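You operate a simulated robot arm through the tools that you are given. There is no shell and no other tool. Be economical: measure what you need, move in short steps, check, and stop when the job is done.

Carry out the task below with a simulated robot arm. There is one attempt and no reset: what you move stays moved.

Task
Close the filter down and wipe the splashes off its top.
Fine: drain and funnel levers shut, vent open, blue cover on the funnel; wipe with the white cloth and put it back. What is to be rubbed or washed off counts as gone when no trace of it is left.
Where things are to end (x, y in the base frame): blue cover within 25 mm of [1070, 780].

It is judged by the outcome, as a careful person would: the job done as asked, and still so three seconds after it is handed in. It fails if anything else is knocked over, pushed out of place, dropped, spilled or broken. Lids that push on must go on centred and level and be pressed home; caps that screw on are set level and turned clockwise until they are tight. Flat cloth is picked up by pressing the open fingertips on it (5 to 10 N) and closing them slowly along it; thin cloth reads only 2 to 8 mm in the jaws.

Robot
A 6-joint arm with a two-finger parallel gripper on a trunk, on a base that drives. Base frame: it is fixed to the floor where the robot stands at the start and does not move with it; the origin is under the middle of the robot, x ahead of it, y to its left, z up. Readings come in mm, rad, newtons and seconds.
With the tool pointing down near the work surface it reaches from about 320 to 700 mm from the robot's upright axis, wherever it stands. Its first joint turns from -2.897 to 2.897 rad. Places, roughly: back left clamp [800, 800, 900]; back right clamp [800, 400, 900]; black funnel lever [1100, 800, 800]; blue cover [1000, -2000, 750]; crank [400, 200, 500]; front left clamp [600, 800, 900]; front right clamp [600, 400, 900]; green selector lever [700, -800, 800]; red vent lever [700, 300, 900]; splash marks [600, 100, 800]; top of the funnel [1100, 800, 1000]; yellow drain lever [800, -100, 700]. Payload 4.1 kg.
The tool frame sits at the grasp point between the pads (the TCP): z along the fingers, y along the line on which they close. The tips reach 23 mm beyond it. Largest opening 94 mm; finger width 38, thickness 10; the body of the gripper, 54 by 96 mm, starts 39 mm behind the TCP.
Orientation is told as [roll, pitch, yaw] about the base's x, y, z axes, in that order, counted from this pose: with the fingers straight down and closing along the base's y, the tool's x points along the base's -x, its y along +y and its z along -z.

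Tools
- The arm moves only by the tool servo_tool. Its arguments are lists of equal length, an entry for each row: "translation": the shift along the tool's x, y, z in units of 20 mm (1.0 is 20 mm), a list of three; "rot": the turn, a rotation vector about the tool's x, y, z in units of 8 degrees (1.0 is 8 degrees), a list of three; "hand": the opening, from 0 (shut) to 1 (fully open). In form: {"translation": [[tx, ty, tz], ...], "rot": [[rx, ry, rz], ...], "hand": [hand, ...]}. A call has 1 to 12 rows; each row shifts and turns the commanded pose from where the row before left it, along the tool's axes as they then stand. A call with a number of a shift or a turn outside -1 to 1 is refused whole. Rows are played at 5 a second. More than 50 mm and 0.15 rad between two rows, or a gripper value outside its range, and nothing of the call is played. A pose out of reach is approached as far as the arm can. The call stops where the force on the tool passes 40 N (or 10 N more than at its start, if that is more) or the arm is blocked; 0.2 s more then pass. Each finger travels about 45 mm/s and halts on what it meets, pressing with about 21 N; the grip force reading is that of the motor and also rises with nothing between the fingers. The clock runs only during rows and for 0.2 s after the last one: add rows that do not move to give the fingers time. The reply holds the time, the measured pose of the TCP, the force on the tool along the base axes, the opening and the grip force, in the units named above and with some noise, with the torque about the TCP (base axes, N m) and any sound that the robot's microphone picked up, and new pictures: "pictures" is both (left out), scene, wrist or none.
- Cameras (640 x 400 px; columns grow to the right, rows downward): "scene" is now at [10.1, 162.7, 1544.5]; the picture's right is [-0.04, -1.00, 0.00], its down [-0.82, 0.04, -0.57] and it looks along [0.57, -0.02, -0.82] (base axes); focal length 288 px, centre (320, 200). "wrist" rides on the gripper at [86, 16, -75] in the tool frame; the picture's right is [-0.18, 0.98, 0.00], its down [-0.58, -0.11, -0.81] and it looks along [-0.79, -0.15, 0.59] (tool axes); focal length 243 px, centre (320, 200). There is no depth. A picture from a camera that has moved, and an enlarged one, comes with that camera's place and axes in the base frame and with its lens.
- slide_trunk(by): slides the trunk up (or, below 0, down) by that many mm; the arm and the scene camera ride with it, the base frame stays. It gives what a move gives, with no picture.
- roll_base(legs): drives the robot by 1 to 6 legs, each [ahead, turn to the left] in mm and rad, along the robot's own axes; the way and the turn of a leg run together, so that a leg with both is an arc; at most 1500 mm and 3.142 rad a leg. The arm and the cameras ride along, it lands a little off, and it stops where it bumps. It gives what a move gives, and a new picture of the scene camera.
- turn_head(pan, tilt): turns the head with the scene camera to pan (to the left, within 2.705 rad either way) and tilt (down, from -0.506 to 1.204), counted from straight ahead of the robot. It gives what a move gives, and a new picture of the scene camera.
- zoom(camera, box): a new picture of the part [left, top, right, bottom] of that camera's present view, enlarged. No time passes.
- close_job(): hands the job in; it is judged then, once.

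Go step by step. Nothing tells you exact positions but the pictures and the camera data: compare them with the known pose of the tool, close in by small moves and look again before you grip or let go. The budget is 120 turns and 260 pictures, counting those below and the enlarged ones. Unless the task says otherwise, let go and move clear before handing in.

The tools are called after ">>>" as a command line: name --argument value ..., lists and objects as JSON in quotes. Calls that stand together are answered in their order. servo_tool: Moves the arm, as the interface text tells. Its arguments: {"type":"object","properties":{"translation":{"type":"array"},"rot":{"type":"array"},"hand":{"type":"array"},"pictures":{"type":"string","enum":["both","scene","wrist","none"]}},"required":["translation","rot","hand"]} The other tools are called the same way: slide_trunk (by) slides the trunk up or down; roll_base (legs) drives the base; turn_head (pan, tilt) turns the head that bears the scene camera; zoom (camera, box) takes an enlarged picture of a part of a camera's view; close_job () hands the job in.

At the start:

```text
clock: 0.0
ee_pos: [460.5, 169.5, 1175.0]
orientation: [0.001, 0.0, 0.0]
wrist_force: [-0.6, 0.7, 0.2]
ft_torque: [-0.01, -0.02, 0.0]
gripper_width: 93.8
finger_force: 0.1
trunk travel left (down, up): [-525.0, 65.0]
robot x, y, heading: [-1.1, -0.2, 0.004]
head pan, tilt: [-0.042, 0.967]
```

scene: 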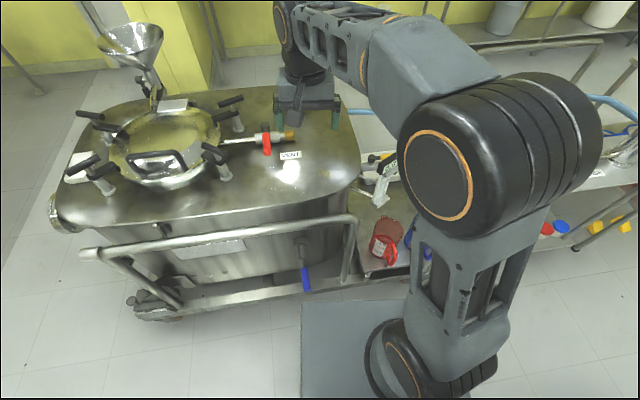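
wrist: 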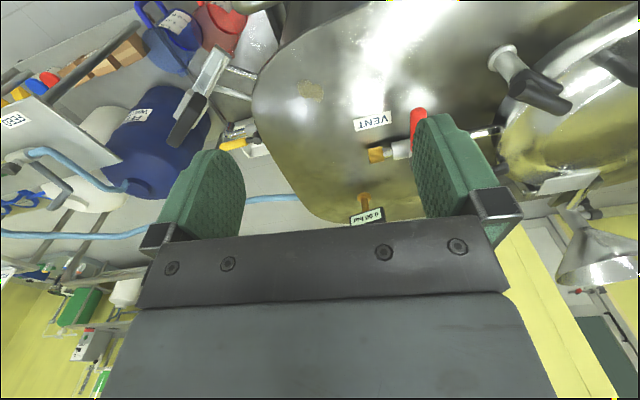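

I see the filter tank on a cart ahead-left, with the funnel at its far left, the red vent lever on top, and the arm over it. I'll look at details first.

>>> zoom --camera "scene" --box '[50, 10, 370, 210]'

>>> turn_head --pan -0.9 --tilt 0.6

>>> turn_head --pan 0.4 --tilt 0.6

```text
2.00 times, centred on (210, 110) of scene
camera zoom: at [10.1, 162.7, 1544.5], right [-0.04, -1.0, 0.0], down [-0.82, 0.04, -0.57], along [0.57, -0.02, -0.82], focal length 576 px, centre (540, 380)
```

zoom: 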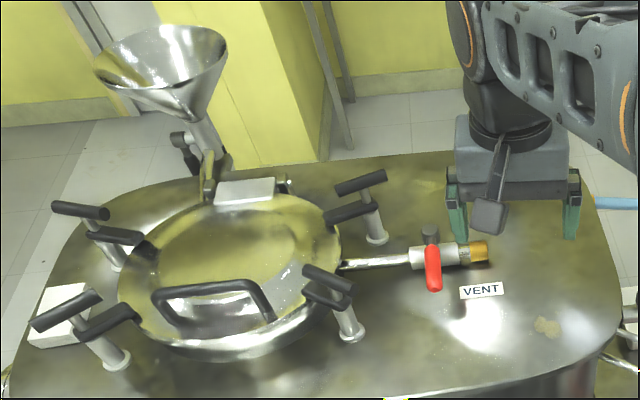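

```text
clock: 1.2
ee_pos: [460.2, 168.5, 1173.9]
orientation: [0.0, -0.001, 0.0]
wrist_force: [0.3, 0.2, -0.4]
ft_torque: [0.01, 0.0, -0.05]
gripper_width: 93.9
finger_force: 0.3
trunk travel left (down, up): [-525.0, 65.0]
robot x, y, heading: [0.4, 2.0, 0.002]
head pan, tilt: [-0.901, 0.6]
camera scene: at [-6.6, 96.5, 1574.2], right [-0.78, -0.62, 0.0], down [-0.35, 0.44, -0.82], along [0.51, -0.65, -0.57], focal length 288 px, centre (320, 200)
```

scene: 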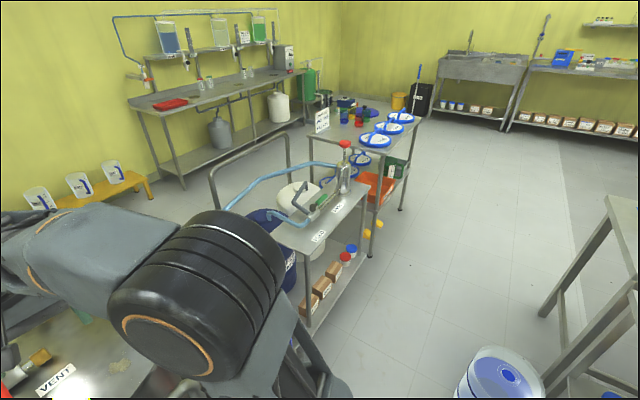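

```text
clock: 2.6
ee_pos: [460.7, 168.5, 1174.6]
orientation: [0.0, -0.001, 0.0]
wrist_force: [0.3, 1.2, 0.5]
ft_torque: [0.0, -0.01, 0.02]
gripper_width: 93.8
finger_force: 0.1
trunk travel left (down, up): [-525.0, 65.0]
robot x, y, heading: [0.8, -0.5, -0.002]
head pan, tilt: [0.4, 0.6]
camera scene: at [19.9, 200.1, 1574.2], right [0.39, -0.92, 0.0], down [-0.52, -0.22, -0.83], along [0.76, 0.32, -0.56], focal length 288 px, centre (320, 200)
```

scene: 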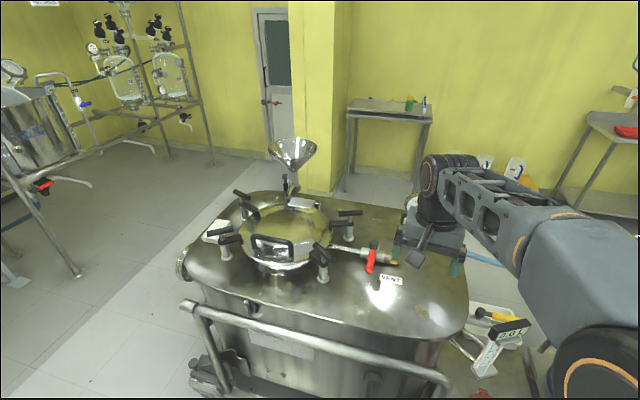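

The tank is seen whole now, and a table with blue-rimmed things to the far right. I'll zoom on the tank, then on the table.

>>> zoom --camera "scene" --box '[170, 130, 490, 330]'

>>> turn_head --pan -0.9 --tilt 0.5

>>> zoom --camera "scene" --box '[300, 90, 460, 190]'

>>> zoom --camera "scene" --box '[220, 160, 440, 320]'

>>> turn_head --pan -0.4 --tilt 1.1

```text
2.00 times, centred on (330, 230) of scene
camera zoom: at [19.9, 200.1, 1574.2], right [0.39, -0.92, 0.0], down [-0.52, -0.22, -0.83], along [0.76, 0.32, -0.56], focal length 576 px, centre (300, 140)
```

zoom: 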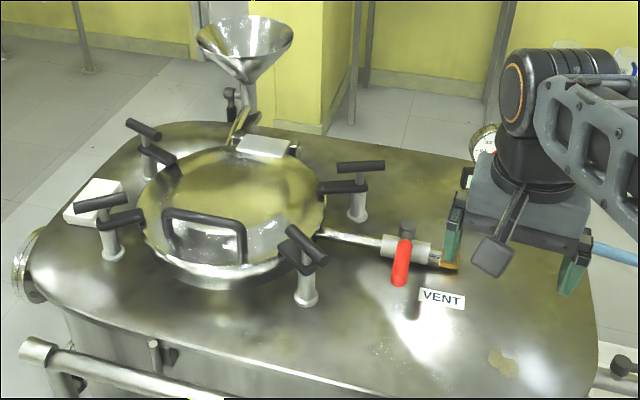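

```text
clock: 4.1
ee_pos: [460.2, 167.8, 1175.4]
orientation: [0.001, -0.001, 0.001]
wrist_force: [0.1, -0.5, 0.0]
ft_torque: [-0.01, -0.02, 0.02]
gripper_width: 94.0
finger_force: 0.1
trunk travel left (down, up): [-525.0, 65.0]
robot x, y, heading: [2.1, -0.5, -0.002]
head pan, tilt: [-0.901, 0.499]
camera scene: at [-4.9, 94.5, 1583.3], right [-0.78, -0.62, 0.0], down [-0.3, 0.37, -0.88], along [0.55, -0.69, -0.48], focal length 288 px, centre (320, 200)
```

scene: 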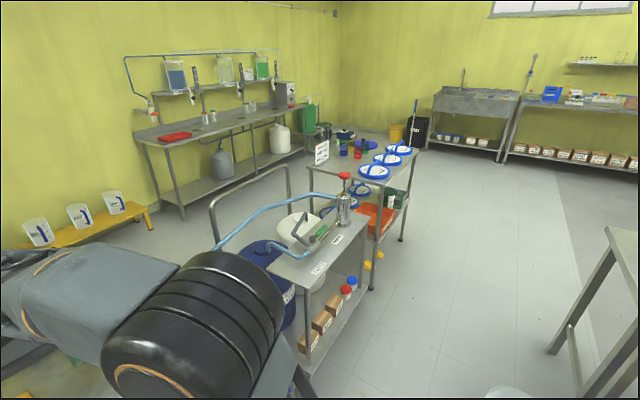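

```text
4.00 times, centred on (380, 140) of scene
camera zoom: at [-4.9, 94.5, 1583.3], right [-0.78, -0.62, 0.0], down [-0.3, 0.37, -0.88], along [0.55, -0.69, -0.48], focal length 1153 px, centre (80, 440)
```

zoom: 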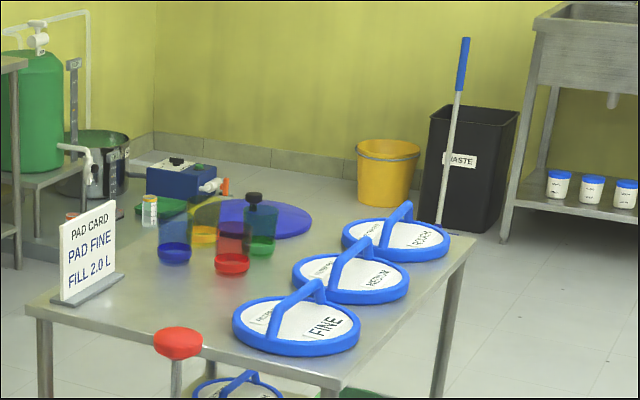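

```text
2.50 times, centred on (330, 240) of scene
camera zoom: at [-4.9, 94.5, 1583.3], right [-0.78, -0.62, 0.0], down [-0.3, 0.37, -0.88], along [0.55, -0.69, -0.48], focal length 721 px, centre (295, 100)
```

zoom: 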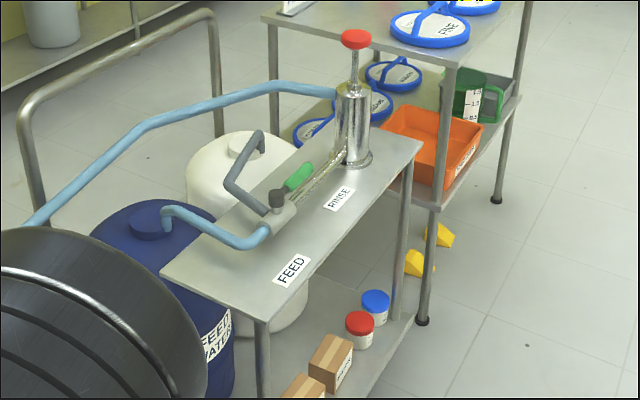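

```text
clock: 5.1
ee_pos: [460.8, 168.1, 1175.4]
orientation: [0.0, 0.0, -0.001]
wrist_force: [-0.2, 0.4, 0.6]
ft_torque: [0.0, 0.06, 0.0]
gripper_width: 93.9
finger_force: 0.1
trunk travel left (down, up): [-525.0, 65.0]
robot x, y, heading: [-1.9, 2.0, -0.002]
head pan, tilt: [-0.4, 1.1]
camera scene: at [-3.3, 141.1, 1535.6], right [-0.39, -0.92, 0.0], down [-0.82, 0.35, -0.45], along [0.42, -0.18, -0.89], focal length 288 px, centre (320, 200)
```

scene: 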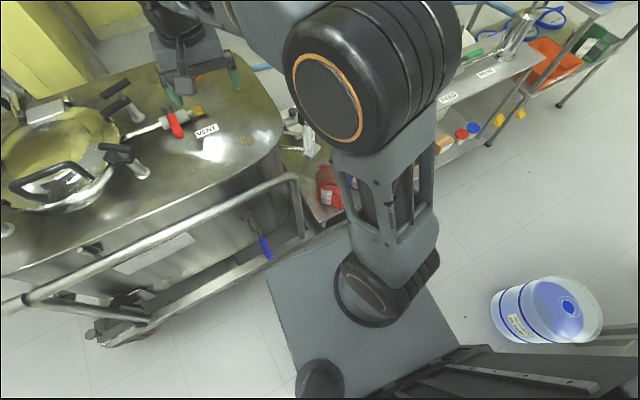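

There's clutter right of the tank; I look closer at it and at the candidate white cloths.

>>> zoom --camera "scene" --box '[200, 90, 360, 270]'

>>> turn_head --pan 0.3 --tilt 1.0

>>> zoom --camera "scene" --box '[180, 0, 420, 200]'

>>> turn_head --pan 1.2 --tilt 0.6

>>> turn_head --pan -2.2 --tilt 0.6

```text
2.22 times, centred on (280, 180) of scene
camera zoom: at [-3.3, 141.1, 1535.6], right [-0.39, -0.92, 0.0], down [-0.82, 0.35, -0.45], along [0.42, -0.18, -0.89], focal length 641 px, centre (409, 244)
```

zoom: 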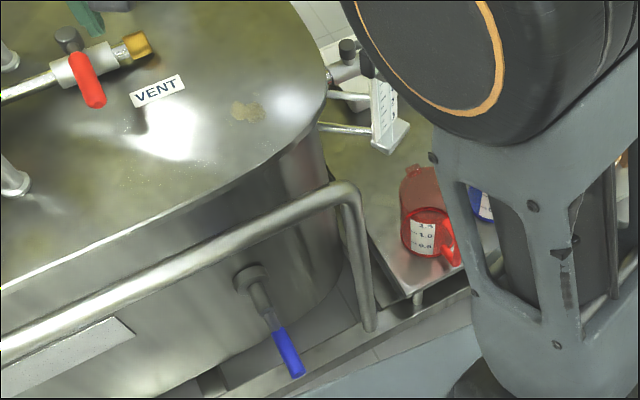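

```text
clock: 6.2
ee_pos: [461.0, 169.9, 1175.2]
orientation: [0.0, 0.0, -0.001]
wrist_force: [0.0, 0.4, 0.1]
ft_torque: [0.0, 0.03, -0.02]
gripper_width: 94.0
finger_force: 0.1
trunk travel left (down, up): [-525.0, 65.0]
robot x, y, heading: [-0.7, 1.7, 0.001]
head pan, tilt: [0.3, 1.0]
camera scene: at [5.0, 186.3, 1542.2], right [0.29, -0.96, 0.0], down [-0.8, -0.25, -0.54], along [0.52, 0.16, -0.84], focal length 288 px, centre (320, 200)
```

scene: 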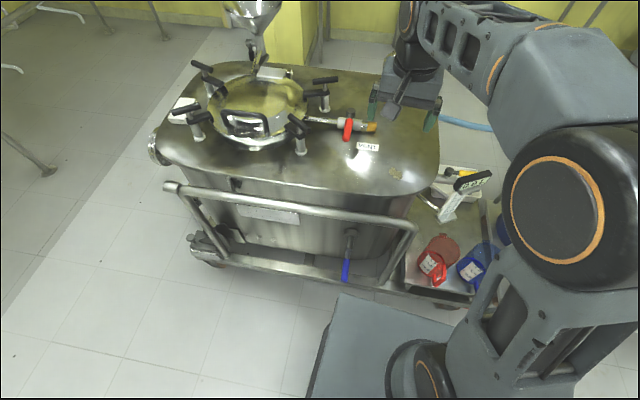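

```text
2.00 times, centred on (300, 100) of scene
camera zoom: at [5.0, 186.3, 1542.2], right [0.29, -0.96, 0.0], down [-0.8, -0.25, -0.54], along [0.52, 0.16, -0.84], focal length 576 px, centre (360, 400)
```

zoom: 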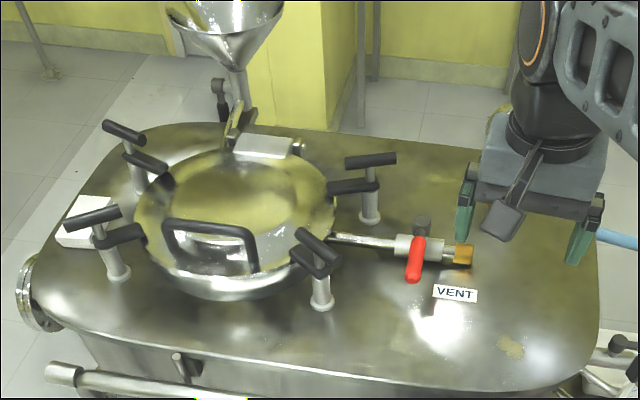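

```text
clock: 7.4
ee_pos: [460.4, 168.3, 1174.2]
orientation: [0.001, 0.002, 0.001]
wrist_force: [-0.1, 0.3, -0.6]
ft_torque: [-0.01, 0.02, -0.02]
gripper_width: 94.1
finger_force: 0.0
trunk travel left (down, up): [-525.0, 65.0]
robot x, y, heading: [-3.4, -0.1, 0.001]
head pan, tilt: [1.201, 0.6]
camera scene: at [-29.5, 248.1, 1574.2], right [0.93, -0.36, 0.0], down [-0.2, -0.53, -0.82], along [0.3, 0.77, -0.57], focal length 288 px, centre (320, 200)
```

scene: 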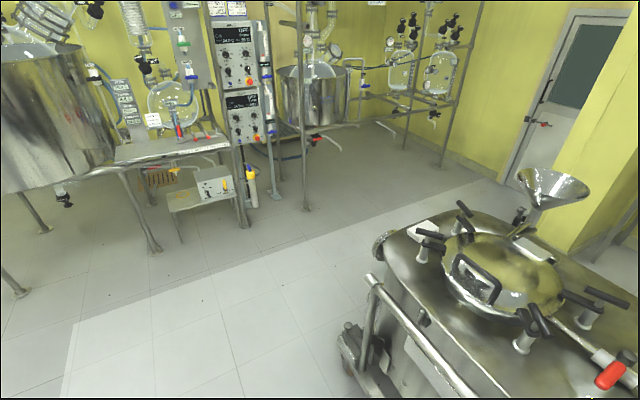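

```text
clock: 10.2
ee_pos: [461.8, 168.2, 1175.0]
orientation: [-0.001, 0.0, -0.001]
wrist_force: [0.0, 0.2, -0.4]
ft_torque: [-0.02, 0.03, 0.0]
gripper_width: 94.0
finger_force: 0.1
trunk travel left (down, up): [-525.0, 65.0]
robot x, y, heading: [2.9, 0.2, -0.0]
head pan, tilt: [-2.201, 0.6]
camera scene: at [-113.6, 94.3, 1574.2], right [-0.81, 0.59, 0.0], down [0.33, 0.46, -0.83], along [-0.49, -0.67, -0.56], focal length 288 px, centre (320, 200)
```

scene: 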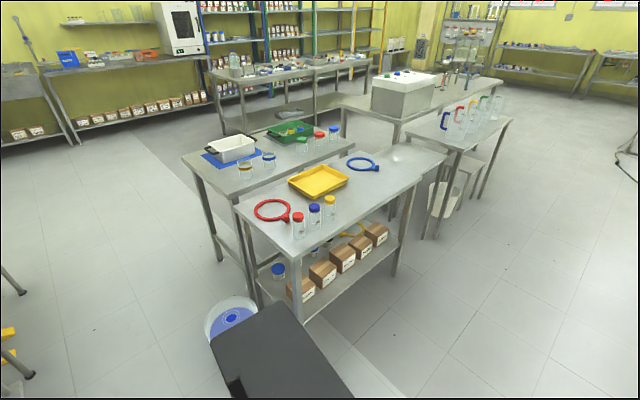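

I still need to identify the white cloth; I zoom hard on the pale squares of the tank.

>>> turn_head --pan 0.5 --tilt 0.8

>>> zoom --camera "scene" --box '[190, 80, 350, 180]'

>>> zoom --camera "wrist" --box '[100, 0, 260, 160]'

```text
clock: 12.7
ee_pos: [462.8, 168.7, 1175.2]
orientation: [-0.001, 0.001, -0.001]
wrist_force: [0.3, 0.0, 0.0]
ft_torque: [0.02, -0.01, -0.03]
gripper_width: 94.0
finger_force: 0.1
trunk travel left (down, up): [-525.0, 65.0]
robot x, y, heading: [0.6, 0.2, -0.002]
head pan, tilt: [0.499, 0.799]
camera scene: at [9.3, 204.3, 1557.3], right [0.48, -0.88, 0.0], down [-0.63, -0.34, -0.7], along [0.61, 0.33, -0.72], focal length 288 px, centre (320, 200)
```

scene: 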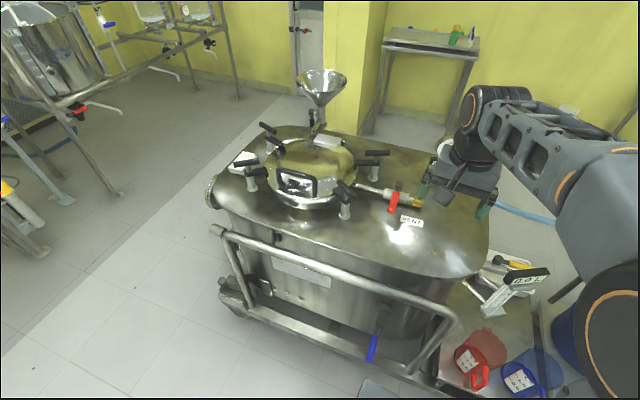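

```text
4.00 times, centred on (270, 130) of scene
camera zoom: at [9.3, 204.3, 1557.3], right [0.48, -0.88, 0.0], down [-0.63, -0.34, -0.7], along [0.61, 0.33, -0.72], focal length 1153 px, centre (520, 480)
```

zoom: 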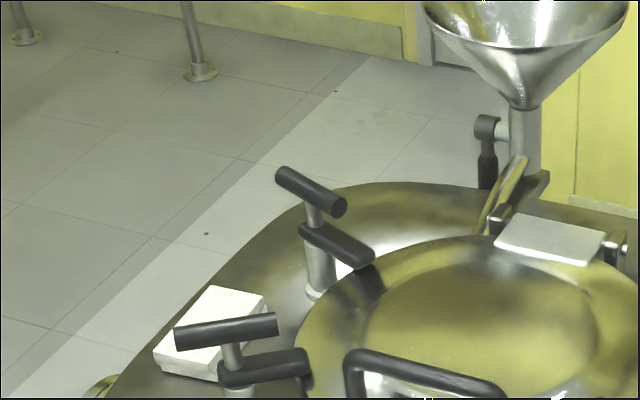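

```text
2.50 times, centred on (180, 80) of wrist
camera zoom: at [373.7, 184.9, 1249.0], right [0.18, 0.98, 0.0], down [0.58, -0.11, 0.81], along [0.79, -0.15, -0.59], focal length 606 px, centre (670, 500)
```

zoom: 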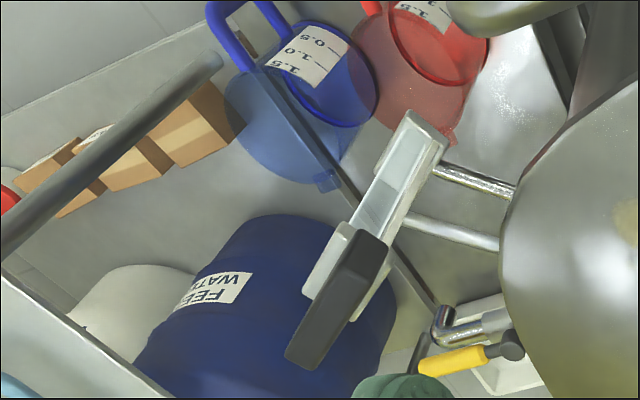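

The folded white cloth lies on the tank near [633, 881], the vent lever is across its pipe at about [685, 305] (shut), and the splash is near [604, 127]. From a stand at about (40, 500) I should reach all three, so I drive there.

>>> turn_head --pan 0.0 --tilt 0.9

>>> roll_base --legs '[[-150, 0], [0, 1.571], [500, 0], [0, -1.571], [180, 0]]'

```text
clock: 13.6
ee_pos: [459.9, 167.6, 1173.9]
orientation: [-0.001, 0.001, 0.001]
wrist_force: [0.3, -0.3, -0.4]
ft_torque: [-0.03, 0.02, -0.02]
gripper_width: 93.9
finger_force: 0.2
trunk travel left (down, up): [-525.0, 65.0]
robot x, y, heading: [-1.5, 1.3, 0.003]
head pan, tilt: [0.0, 0.901]
camera scene: at [14.0, 165.8, 1549.4], right [0.0, -1.0, 0.0], down [-0.78, 0.0, -0.62], along [0.62, 0.0, -0.78], focal length 288 px, centre (320, 200)
```

scene: 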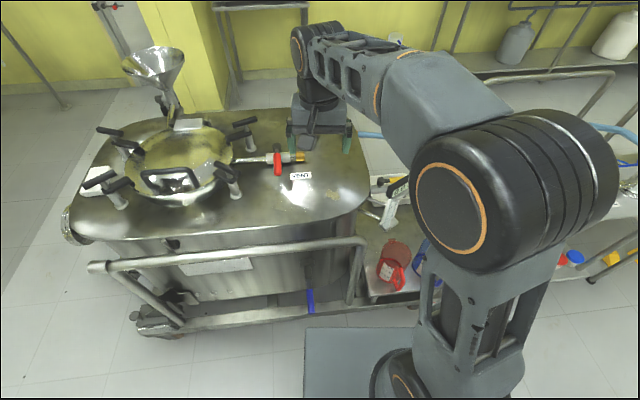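

```text
clock: 26.2
ee_pos: [481.1, 683.1, 1174.1]
orientation: [0.0, 0.0, 0.02]
wrist_force: [-1.1, 0.1, 0.7]
ft_torque: [0.0, -0.02, 0.01]
gripper_width: 94.2
finger_force: 0.1
trunk travel left (down, up): [-525.0, 65.0]
robot x, y, heading: [22.8, 506.5, 0.021]
head pan, tilt: [0.0, 0.901]
camera scene: at [34.5, 669.7, 1549.4], right [0.02, -1.0, 0.0], down [-0.78, -0.02, -0.62], along [0.62, 0.01, -0.78], focal length 288 px, centre (320, 200)
```

scene: 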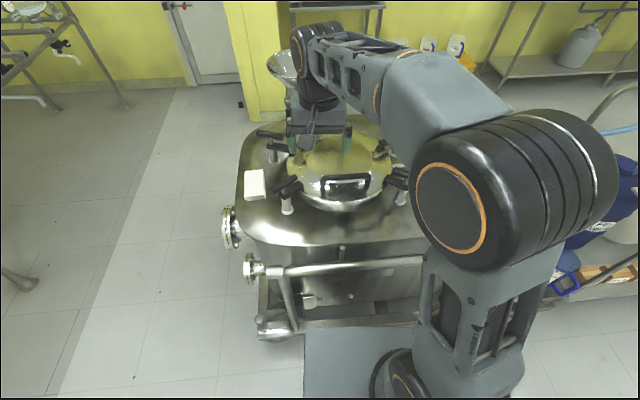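

Now standing at (23, 506). The cloth is visible; I zoom on it and on the funnel area.

>>> zoom --camera "scene" --box '[220, 100, 380, 220]'

>>> servo_tool --translation '[[-1, 0, 0], [-1, 0, 0], [0, 0, 0]]' --rot '[[0, 0, 0], [0, 0, 0], [0, 0, 0]]' --hand '[1, 1, 1]' --pictures "wrist"

```text
3.33 times, centred on (300, 160) of scene
camera zoom: at [34.5, 669.7, 1549.4], right [0.02, -1.0, 0.0], down [-0.78, -0.02, -0.62], along [0.62, 0.01, -0.78], focal length 961 px, centre (387, 333)
```

zoom: 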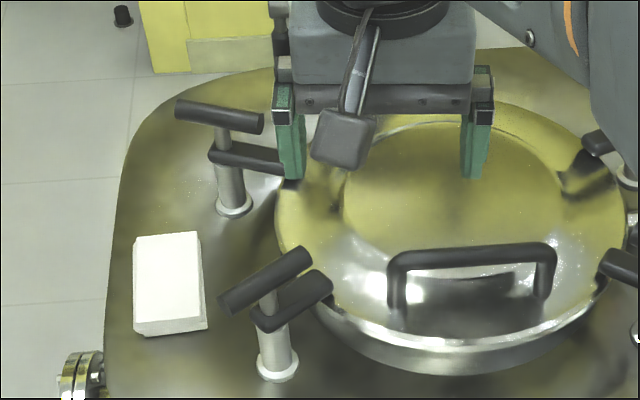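

```text
clock: 27.1
ee_pos: [520.9, 684.5, 1174.5]
orientation: [-0.001, -0.001, 0.022]
wrist_force: [0.6, 0.4, 0.4]
ft_torque: [0.02, -0.01, 0.06]
gripper_width: 94.3
finger_force: 0.2
trunk travel left (down, up): [-525.0, 65.0]
robot x, y, heading: [24.4, 503.1, 0.018]
head pan, tilt: [0.0, 0.901]
camera wrist: at [433.5, 697.2, 1249.1], right [0.16, 0.99, 0.0], down [0.58, -0.1, 0.81], along [0.8, -0.13, -0.59], focal length 243 px, centre (320, 200)
```

wrist: 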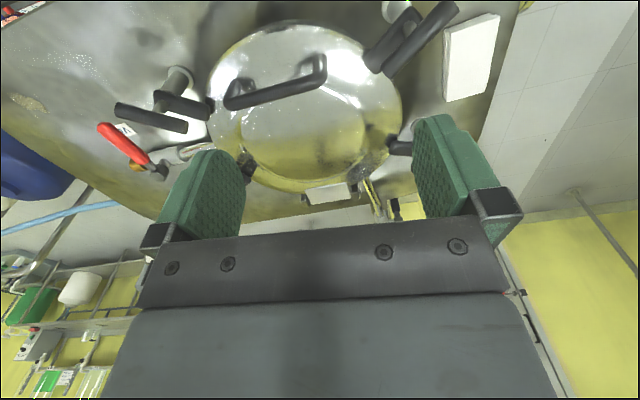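

The cloth block is about [598–708] x [858–926], out of reach from here; the vent lever is within reach, so I do that first and move the arm toward it.

>>> servo_tool --translation '[[0, -1, 0], [0, -1, 0], [0, -1, 0], [0, -1, 0], [0, -1, 0], [0, -1, 0], [0, -1, 0], [0, -1, 0], [0, -1, 0], [0, -1, 0], [0, -1, 0], [0, -1, 0]]' --rot '[[0, 0, 0], [0, 0, 0], [0, 0, 0], [0, 0, 0], [0, 0, 0], [0, 0, 0], [0, 0, 0], [0, 0, 0], [0, 0, 0], [0, 0, 0], [0, 0, 0], [0, 0, 0]]' --hand '[0, 0, 0, 0, 0, 0, 0, 0, 0, 0, 0, 0]' --pictures "none"

>>> servo_tool --translation '[[0, -1, 1], [0, -1, 1], [0, -1, 1], [0, -1, 1], [0, -1, 1], [0, -1, 1], [0, -1, 1], [0, 0, 0]]' --rot '[[0, 0, 0], [0, 0, 0], [0, 0, 0], [0, 0, 0], [0, 0, 0], [0, 0, 0], [0, 0, 0], [0, 0, 0]]' --hand '[0, 0, 0, 0, 0, 0, 0, 0]' --pictures "both"

```text
clock: 29.6
ee_pos: [525.5, 443.1, 1174.1]
orientation: [0.001, 0.0, 0.019]
wrist_force: [0.0, -1.0, 0.1]
ft_torque: [0.0, -0.01, -0.03]
gripper_width: 0.0
finger_force: 21.1
trunk travel left (down, up): [-525.0, 65.0]
robot x, y, heading: [23.4, 502.9, 0.017]
head pan, tilt: [0.0, 0.901]
```

```text
clock: 31.4
ee_pos: [529.4, 303.0, 1034.1]
orientation: [0.0, 0.0, 0.022]
wrist_force: [0.0, -0.8, 0.3]
ft_torque: [0.0, -0.02, 0.01]
gripper_width: 0.0
finger_force: 21.5
trunk travel left (down, up): [-525.0, 65.0]
robot x, y, heading: [24.9, 505.6, 0.024]
head pan, tilt: [0.0, 0.901]
camera scene: at [33.9, 669.4, 1549.5], right [0.02, -1.0, 0.0], down [-0.78, -0.02, -0.62], along [0.62, 0.01, -0.78], focal length 288 px, centre (320, 200)
camera wrist: at [440.9, 316.8, 1109.2], right [0.16, 0.99, 0.0], down [0.58, -0.1, 0.81], along [0.8, -0.13, -0.59], focal length 243 px, centre (320, 200)
```

scene: 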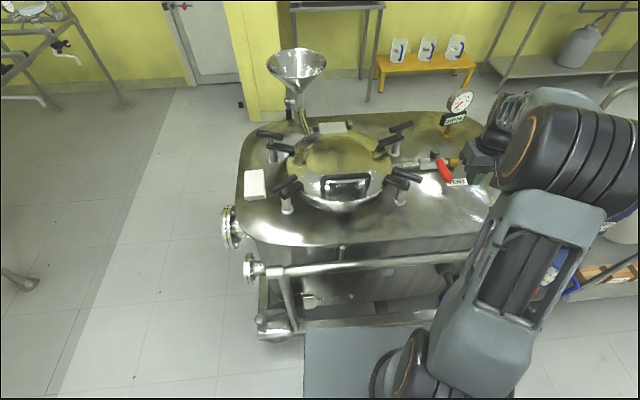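
wrist: 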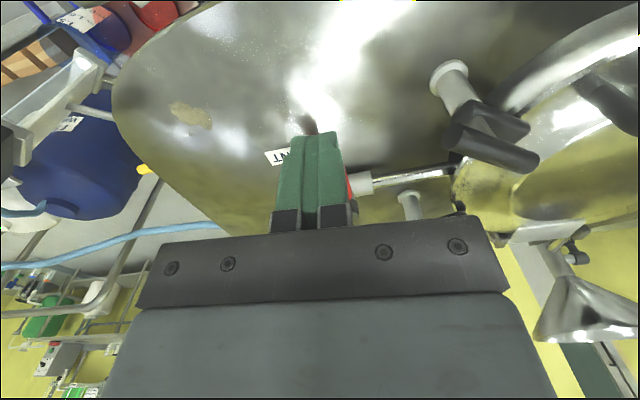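

The lever is visible in the scene camera; I zoom to triangulate it against the earlier view.

>>> zoom --camera "scene" --box '[380, 130, 500, 205]'

```text
5.33 times, centred on (440, 168) of scene
camera zoom: at [33.9, 669.4, 1549.5], right [0.02, -1.0, 0.0], down [-0.78, -0.02, -0.62], along [0.62, 0.01, -0.78], focal length 1537 px, centre (-320, 373)
```

zoom: 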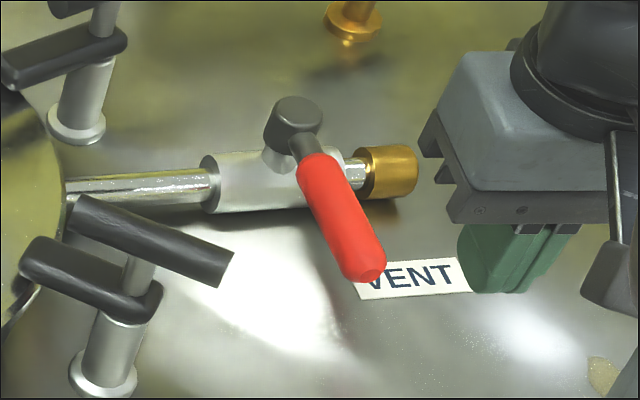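

Triangulated: pivot about [735, 309, 920], lever tip [622, 293, 913]; the lever lies across the pipe (shut). I tilt the closed fingers forward for reach and bring them to the lever's +y side.

>>> servo_tool --translation '[[0, 0.35, 0], [0, 0.35, 0], [0, 0.35, 0], [0, 0.35, 0], [-0.244, 0, 0.919], [-0.244, 0, 0.919], [-0.244, 0, 0.919], [-0.244, 0, 0.919], [-0.244, 0, 0.919], [-0.244, 0, 0.919], [0, 0, 0]]' --rot '[[0, -1, 0], [0, -1, 0], [0, -1, 0], [0, -1, 0], [0, 0, 0], [0, 0, 0], [0, 0, 0], [0, 0, 0], [0, 0, 0], [0, 0, 0], [0, 0, 0]]' --hand '[0, 0, 0, 0, 0, 0, 0, 0, 0, 0, 0]' --pictures "both"

>>> zoom --camera "scene" --box '[380, 130, 500, 205]'

```text
clock: 33.9
ee_pos: [612.1, 331.5, 957.1]
orientation: [0.0, -0.558, 0.02]
wrist_force: [0.1, 0.0, 0.8]
ft_torque: [-0.01, 0.01, -0.02]
gripper_width: 0.0
finger_force: 20.9
trunk travel left (down, up): [-525.0, 65.0]
robot x, y, heading: [21.2, 503.5, 0.022]
head pan, tilt: [0.0, 0.901]
camera scene: at [34.0, 669.5, 1549.4], right [0.02, -1.0, 0.0], down [-0.78, -0.02, -0.62], along [0.62, 0.01, -0.78], focal length 288 px, centre (320, 200)
camera wrist: at [498.5, 346.2, 973.6], right [0.14, 0.99, 0.1], down [0.07, -0.11, 0.99], along [0.99, -0.13, -0.08], focal length 243 px, centre (320, 200)
```

scene: 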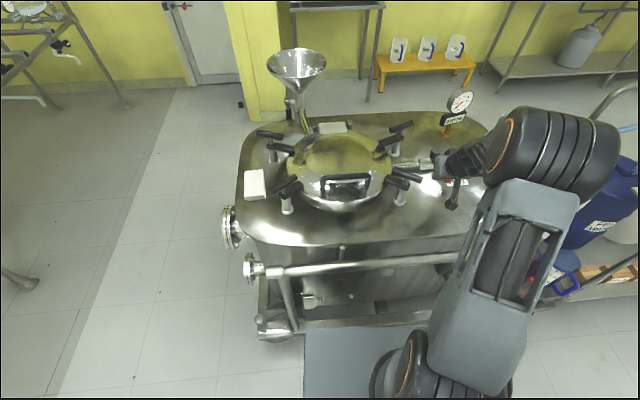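
wrist: 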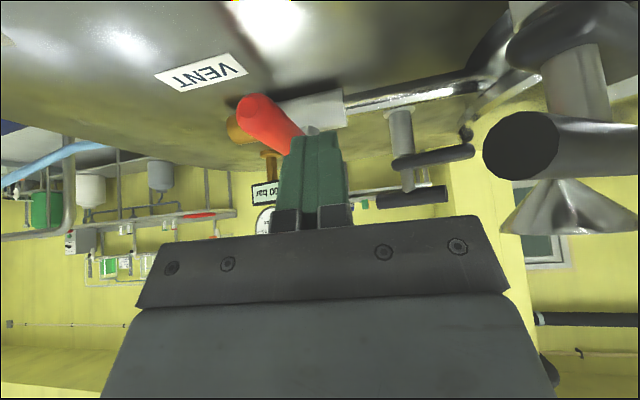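

```text
5.33 times, centred on (440, 168) of scene
camera zoom: at [34.0, 669.5, 1549.4], right [0.02, -1.0, 0.0], down [-0.78, -0.02, -0.62], along [0.62, 0.01, -0.78], focal length 1537 px, centre (-320, 373)
```

zoom: 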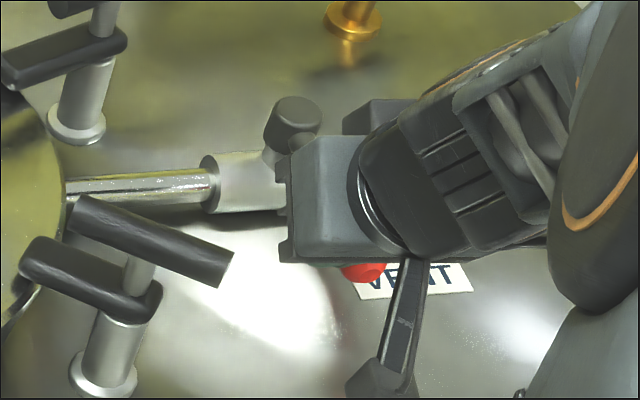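

The fingers are on the +y side of the lever; I lower them beside it and push gently toward −y.

>>> servo_tool --translation '[[-0.07, 0, 0.83], [-0.07, 0, 0.83], [-0.07, 0, 0.83], [0, -0.5, 0], [0, -0.5, 0], [0, -0.5, 0], [0, -0.5, 0], [0, 0, 0]]' --rot '[[0, 0, 0], [0, 0, 0], [0, 0, 0], [0, 0, 0], [0, 0, 0], [0, 0, 0], [0, 0, 0], [0, 0, 0]]' --hand '[0, 0, 0, 0, 0, 0, 0, 0]' --pictures "wrist"

```text
clock: 35.6
ee_pos: [642.4, 291.8, 916.8]
orientation: [0.001, -0.557, 0.024]
wrist_force: [-0.2, -0.4, -1.1]
ft_torque: [-0.01, 0.01, 0.0]
gripper_width: 0.0
finger_force: 21.0
trunk travel left (down, up): [-525.0, 65.0]
robot x, y, heading: [28.5, 504.8, 0.021]
head pan, tilt: [0.0, 0.901]
camera wrist: at [528.7, 306.8, 933.7], right [0.13, 0.99, 0.1], down [0.07, -0.11, 0.99], along [0.99, -0.13, -0.08], focal length 243 px, centre (320, 200)
```

wrist: 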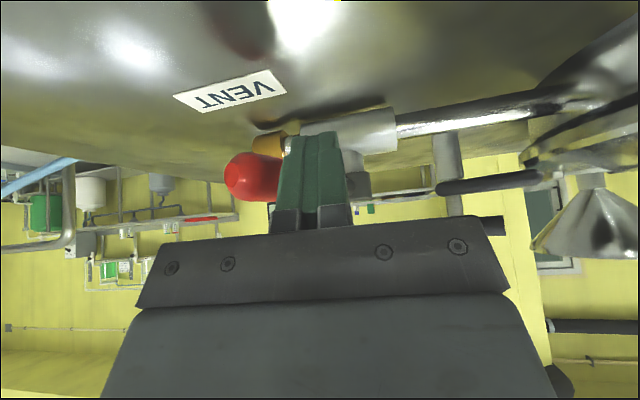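

The lever is turning freely toward −y. I follow the arc round.

>>> servo_tool --translation '[[-0.41, -0.68, 0.256], [-0.41, -0.68, 0.256], [-0.41, -0.68, 0.256], [-0.36, -0.275, 0.225], [-0.36, -0.275, 0.225], [-0.36, -0.275, 0.225], [-0.36, -0.275, 0.225], [0, 0, 0]]' --rot '[[0, 0, 0], [0, 0, 0], [0, 0, 0], [0, 0, 0], [0, 0, 0], [0, 0, 0], [0, 0, 0], [0, 0, 0]]' --hand '[0, 0, 0, 0, 0, 0, 0, 0]' --pictures "both"

>>> zoom --camera "scene" --box '[380, 130, 500, 205]'

```text
clock: 37.5
ee_pos: [707.9, 231.0, 917.7]
orientation: [0.002, -0.559, 0.022]
wrist_force: [0.5, -0.1, -0.4]
ft_torque: [0.01, 0.0, 0.02]
gripper_width: 0.0
finger_force: 20.6
trunk travel left (down, up): [-525.0, 65.0]
robot x, y, heading: [22.9, 504.8, 0.021]
head pan, tilt: [0.0, 0.901]
camera scene: at [33.9, 669.5, 1549.5], right [0.02, -1.0, 0.0], down [-0.78, -0.02, -0.62], along [0.62, 0.01, -0.78], focal length 288 px, centre (320, 200)
camera wrist: at [593.1, 245.2, 933.7], right [0.14, 0.99, 0.1], down [0.07, -0.11, 0.99], along [0.99, -0.13, -0.08], focal length 243 px, centre (320, 200)
```

scene: 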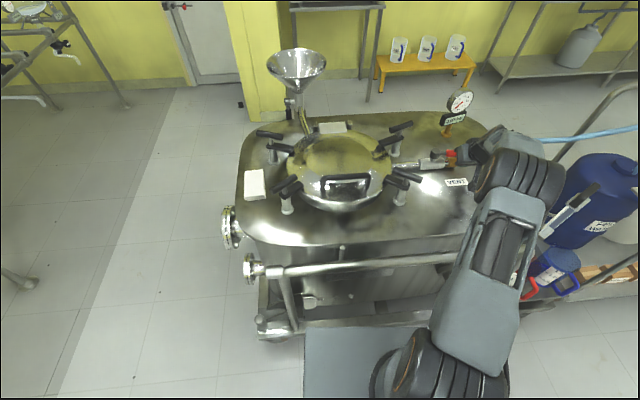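
wrist: 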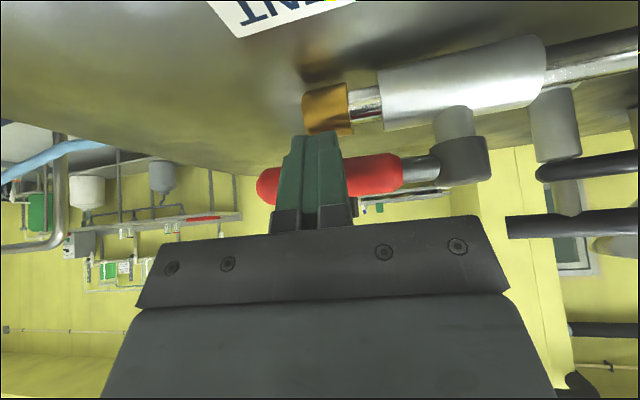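

```text
5.33 times, centred on (440, 168) of scene
camera zoom: at [33.9, 669.5, 1549.5], right [0.02, -1.0, 0.0], down [-0.78, -0.02, -0.62], along [0.62, 0.01, -0.78], focal length 1537 px, centre (-320, 373)
```

zoom: 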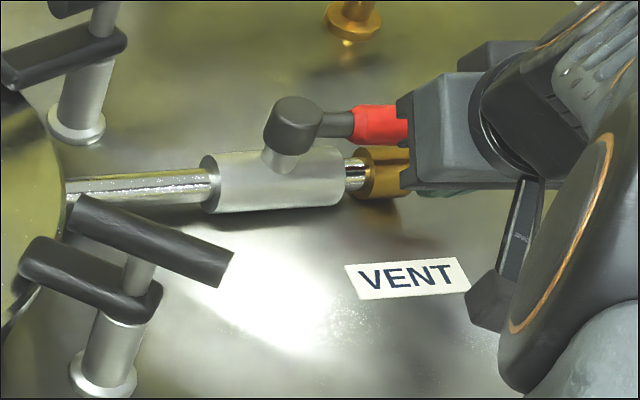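

The lever is almost parallel with the pipe; I press a bit further to feel the stop.

>>> servo_tool --translation '[[-0.17, 0, 0.106], [-0.17, 0, 0.106], [-0.17, 0, 0.106], [0, 0, 0]]' --rot '[[0, 0, 0], [0, 0, 0], [0, 0, 0], [0, 0, 0]]' --hand '[0, 0, 0, 0]' --pictures "none"

>>> zoom --camera "scene" --box '[380, 130, 500, 205]'

```text
clock: 38.5
ee_pos: [714.9, 231.3, 916.5]
orientation: [0.003, -0.556, 0.019]
wrist_force: [-24.3, -0.5, -1.0]
ft_torque: [0.31, 0.27, 0.1]
gripper_width: 0.0
finger_force: 21.0
trunk travel left (down, up): [-525.0, 65.0]
robot x, y, heading: [21.3, 503.2, 0.021]
head pan, tilt: [0.0, 0.901]
```

```text
5.33 times, centred on (440, 168) of scene
camera zoom: at [30.8, 669.3, 1549.5], right [0.02, -1.0, 0.0], down [-0.78, -0.02, -0.62], along [0.62, 0.01, -0.78], focal length 1537 px, centre (-320, 373)
```

zoom: 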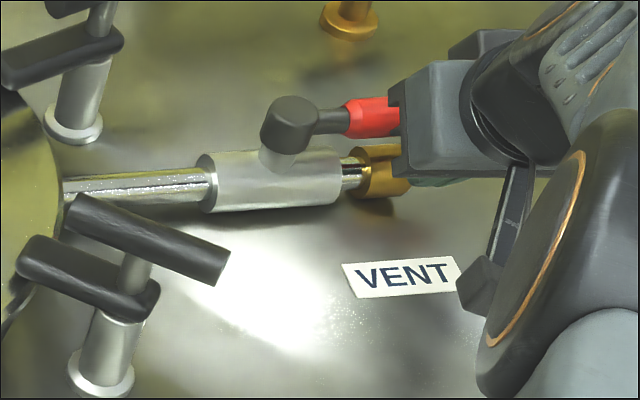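

The lever hit its stop (24 N) in line with the pipe: vent open. I back off, raise the tool and set it vertical, then drive to a stand at y ≈ 690 for the cloth.

>>> servo_tool --translation '[[0.85, 0, -0.53], [0.85, 0, -0.53], [-0.53, 0, -0.848], [-0.53, 0, -0.848], [-0.53, 0, -0.848], [-0.53, 0, -0.848], [-0.53, 0, -0.848], [-0.53, 0, -0.848], [0, 0, 0], [0, 0, 0], [0, 0, 0], [0, 0, 0]]' --rot '[[0, 0, 0], [0, 0, 0], [0, 0, 0], [0, 0, 0], [0, 0, 0], [0, 0, 0], [0, 0, 0], [0, 0, 0], [0, 1, 0], [0, 1, 0], [0, 1, 0], [0, 1, 0]]' --hand '[0, 0, 0, 0, 0, 0, 0, 0, 0.5, 1, 1, 1]' --pictures "none"

>>> servo_tool --translation '[[0.5, 1, -1], [0.5, 1, -1], [0.5, 1, -1], [0.5, 1, -1], [0.5, 1, -1], [0, 1, 0], [0, 1, 0], [0, 1, 0], [0, 1, 0], [0, 1, 0], [0, 1, 0], [0, 1, 0]]' --rot '[[0, 0, 0], [0, 0, 0], [0, 0, 0], [0, 0, 0], [0, 0, 0], [0, 0, 0], [0, 0, 0], [0, 0, 0], [0, 0, 0], [0, 0, 0], [0, 0, 0], [0, 0, 0]]' --hand '[1, 1, 1, 1, 1, 1, 1, 1, 1, 1, 1, 1]' --pictures "none"

>>> roll_base --legs '[[-170, 0], [0, 1.551], [185, 0], [0, -1.571], [175, 0]]'

```text
clock: 41.0
ee_pos: [654.5, 243.1, 1032.7]
orientation: [-0.002, -0.014, 0.02]
wrist_force: [-0.7, 0.7, 0.5]
ft_torque: [-0.03, -0.06, 0.02]
gripper_width: 85.7
finger_force: 0.0
out of reach, approached as far as the arm can: row 12
trunk travel left (down, up): [-525.0, 65.0]
robot x, y, heading: [23.3, 504.1, 0.021]
head pan, tilt: [0.0, 0.901]
```

```text
clock: 43.6
ee_pos: [600.9, 480.6, 1130.3]
orientation: [0.0, 0.0, 0.02]
wrist_force: [0.3, 0.1, 0.0]
ft_torque: [-0.05, 0.03, 0.01]
gripper_width: 93.8
finger_force: 0.1
trunk travel left (down, up): [-525.0, 65.0]
robot x, y, heading: [21.2, 502.3, 0.019]
head pan, tilt: [0.0, 0.901]
```

```text
clock: 55.0
ee_pos: [604.4, 657.0, 1130.3]
orientation: [-0.001, -0.001, 0.007]
wrist_force: [0.1, -0.5, -0.4]
ft_torque: [-0.03, -0.01, -0.01]
gripper_width: 93.9
finger_force: 0.1
trunk travel left (down, up): [-525.0, 65.0]
robot x, y, heading: [26.4, 687.7, 0.009]
head pan, tilt: [0.0, 0.901]
camera scene: at [41.5, 853.1, 1549.4], right [0.01, -1.0, 0.0], down [-0.78, -0.01, -0.62], along [0.62, 0.0, -0.78], focal length 288 px, centre (320, 200)
```

scene: 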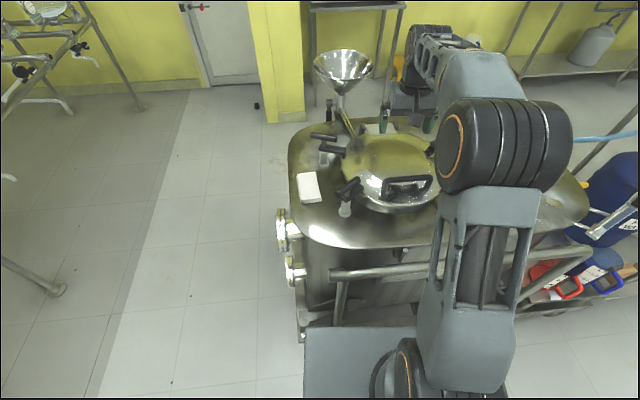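

I'm at (26, 688) with the cloth in view; I zoom in to fix its edges.

>>> zoom --camera "scene" --box '[270, 150, 390, 225]'

>>> servo_tool --translation '[[0, 1, 0], [0, 1, 0], [0, 1, 0], [0, 1, 0], [0, 1, 0], [0, 1, 0], [0, 1, 0], [0, 1, 0], [0, 1, 0], [0, 1, 0], [0, 0.8, 0], [0, 0, 0]]' --rot '[[0, 0, 0], [0, 0, 0], [0, 0, 0], [0, 0, 0], [0, 0, 0], [0, 0, 0], [0, 0, 0], [0, 0, 0], [0, 0, 0], [0, 0, 0], [0, 0, 0], [0, 0, 0]]' --hand '[1, 1, 1, 1, 1, 1, 1, 1, 1, 1, 1, 1]' --pictures "wrist"

```text
5.33 times, centred on (330, 188) of scene
camera zoom: at [41.5, 853.1, 1549.4], right [0.01, -1.0, 0.0], down [-0.78, -0.01, -0.62], along [0.62, 0.0, -0.78], focal length 1537 px, centre (267, 267)
```

zoom: 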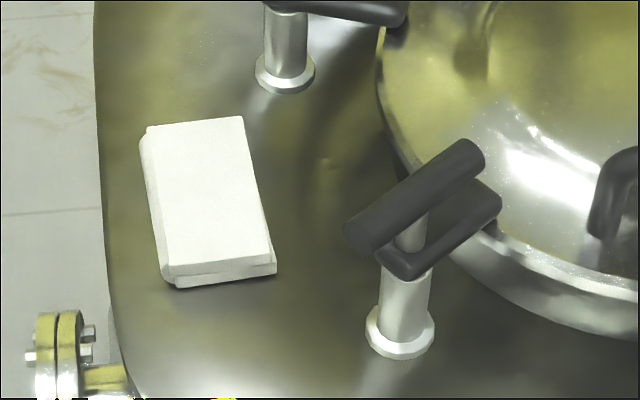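

```text
clock: 57.6
ee_pos: [603.1, 873.8, 1131.2]
orientation: [0.0, -0.002, 0.006]
wrist_force: [0.5, -0.9, 0.6]
ft_torque: [-0.02, -0.01, 0.02]
gripper_width: 94.2
finger_force: 0.1
trunk travel left (down, up): [-525.0, 65.0]
robot x, y, heading: [26.3, 688.8, 0.009]
head pan, tilt: [0.0, 0.901]
camera wrist: at [516.1, 889.0, 1205.0], right [0.18, 0.98, 0.0], down [0.58, -0.1, 0.81], along [0.79, -0.14, -0.59], focal length 243 px, centre (320, 200)
```

wrist: 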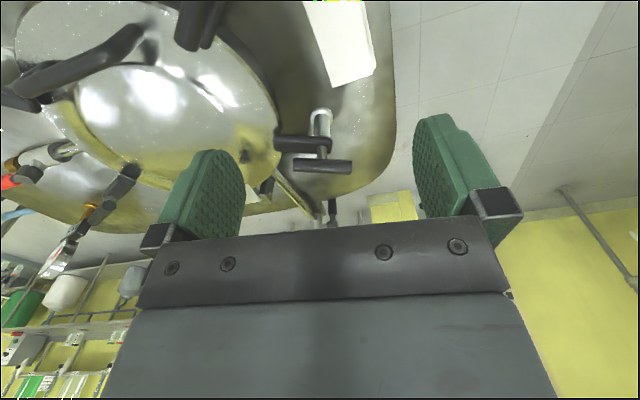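

Cloth: centre about [642, 888], 60 wide by 115 long, turned about 10° left, about 15 thick. I align the open fingers to its width and come down above it.

>>> servo_tool --translation '[[-1, 0.35, 0], [-0.95, 0.35, 0], [0, 0, 1], [0, 0, 1], [0, 0, 1], [0, 0, 1], [0, 0, 1], [0, 0, 1], [0, 0, 1], [0, 0, 1], [0, 0, 1], [0, 0, 1]]' --rot '[[0, 0, 0], [0, 0, 0], [0, 0, -0.6], [0, 0, -0.6], [0, 0, 0], [0, 0, 0], [0, 0, 0], [0, 0, 0], [0, 0, 0], [0, 0, 0], [0, 0, 0], [0, 0, 0]]' --hand '[1, 1, 1, 1, 1, 1, 1, 1, 1, 1, 1, 1]' --pictures "both"

>>> zoom --camera "scene" --box '[270, 150, 390, 225]'

```text
clock: 60.2
ee_pos: [642.8, 887.8, 929.5]
orientation: [-0.001, 0.001, 0.173]
wrist_force: [0.4, -0.3, 0.3]
ft_torque: [0.01, 0.01, 0.02]
gripper_width: 93.9
finger_force: 0.0
trunk travel left (down, up): [-525.0, 65.0]
robot x, y, heading: [29.7, 686.1, 0.012]
head pan, tilt: [0.0, 0.901]
camera scene: at [40.9, 853.3, 1549.4], right [0.01, -1.0, 0.0], down [-0.78, -0.01, -0.62], along [0.62, 0.0, -0.78], focal length 288 px, centre (320, 200)
camera wrist: at [554.0, 888.1, 1004.0], right [0.01, 1.0, 0.0], down [0.59, -0.01, 0.81], along [0.81, -0.01, -0.59], focal length 243 px, centre (320, 200)
```

scene: 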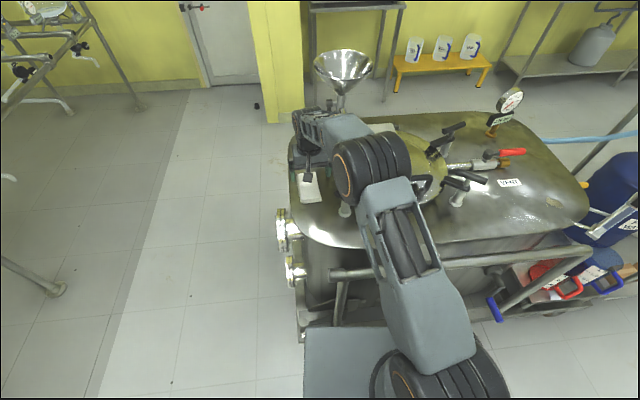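
wrist: 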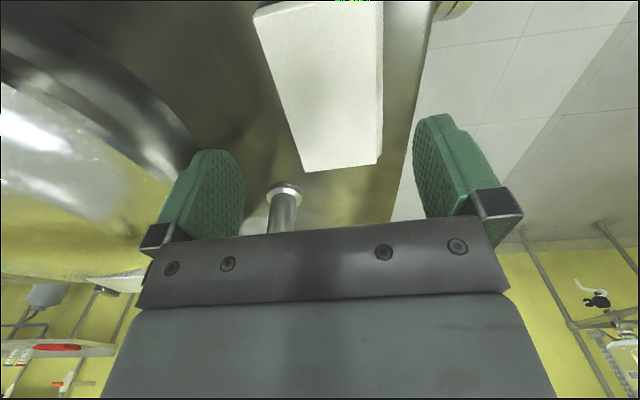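

```text
5.33 times, centred on (330, 188) of scene
camera zoom: at [40.9, 853.3, 1549.4], right [0.01, -1.0, 0.0], down [-0.78, -0.01, -0.62], along [0.62, 0.0, -0.78], focal length 1537 px, centre (267, 267)
```

zoom: 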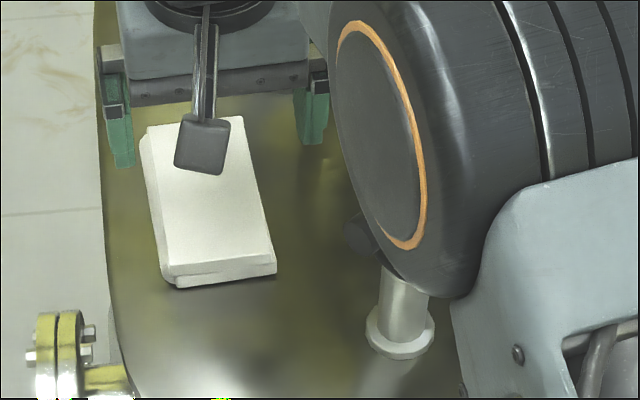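

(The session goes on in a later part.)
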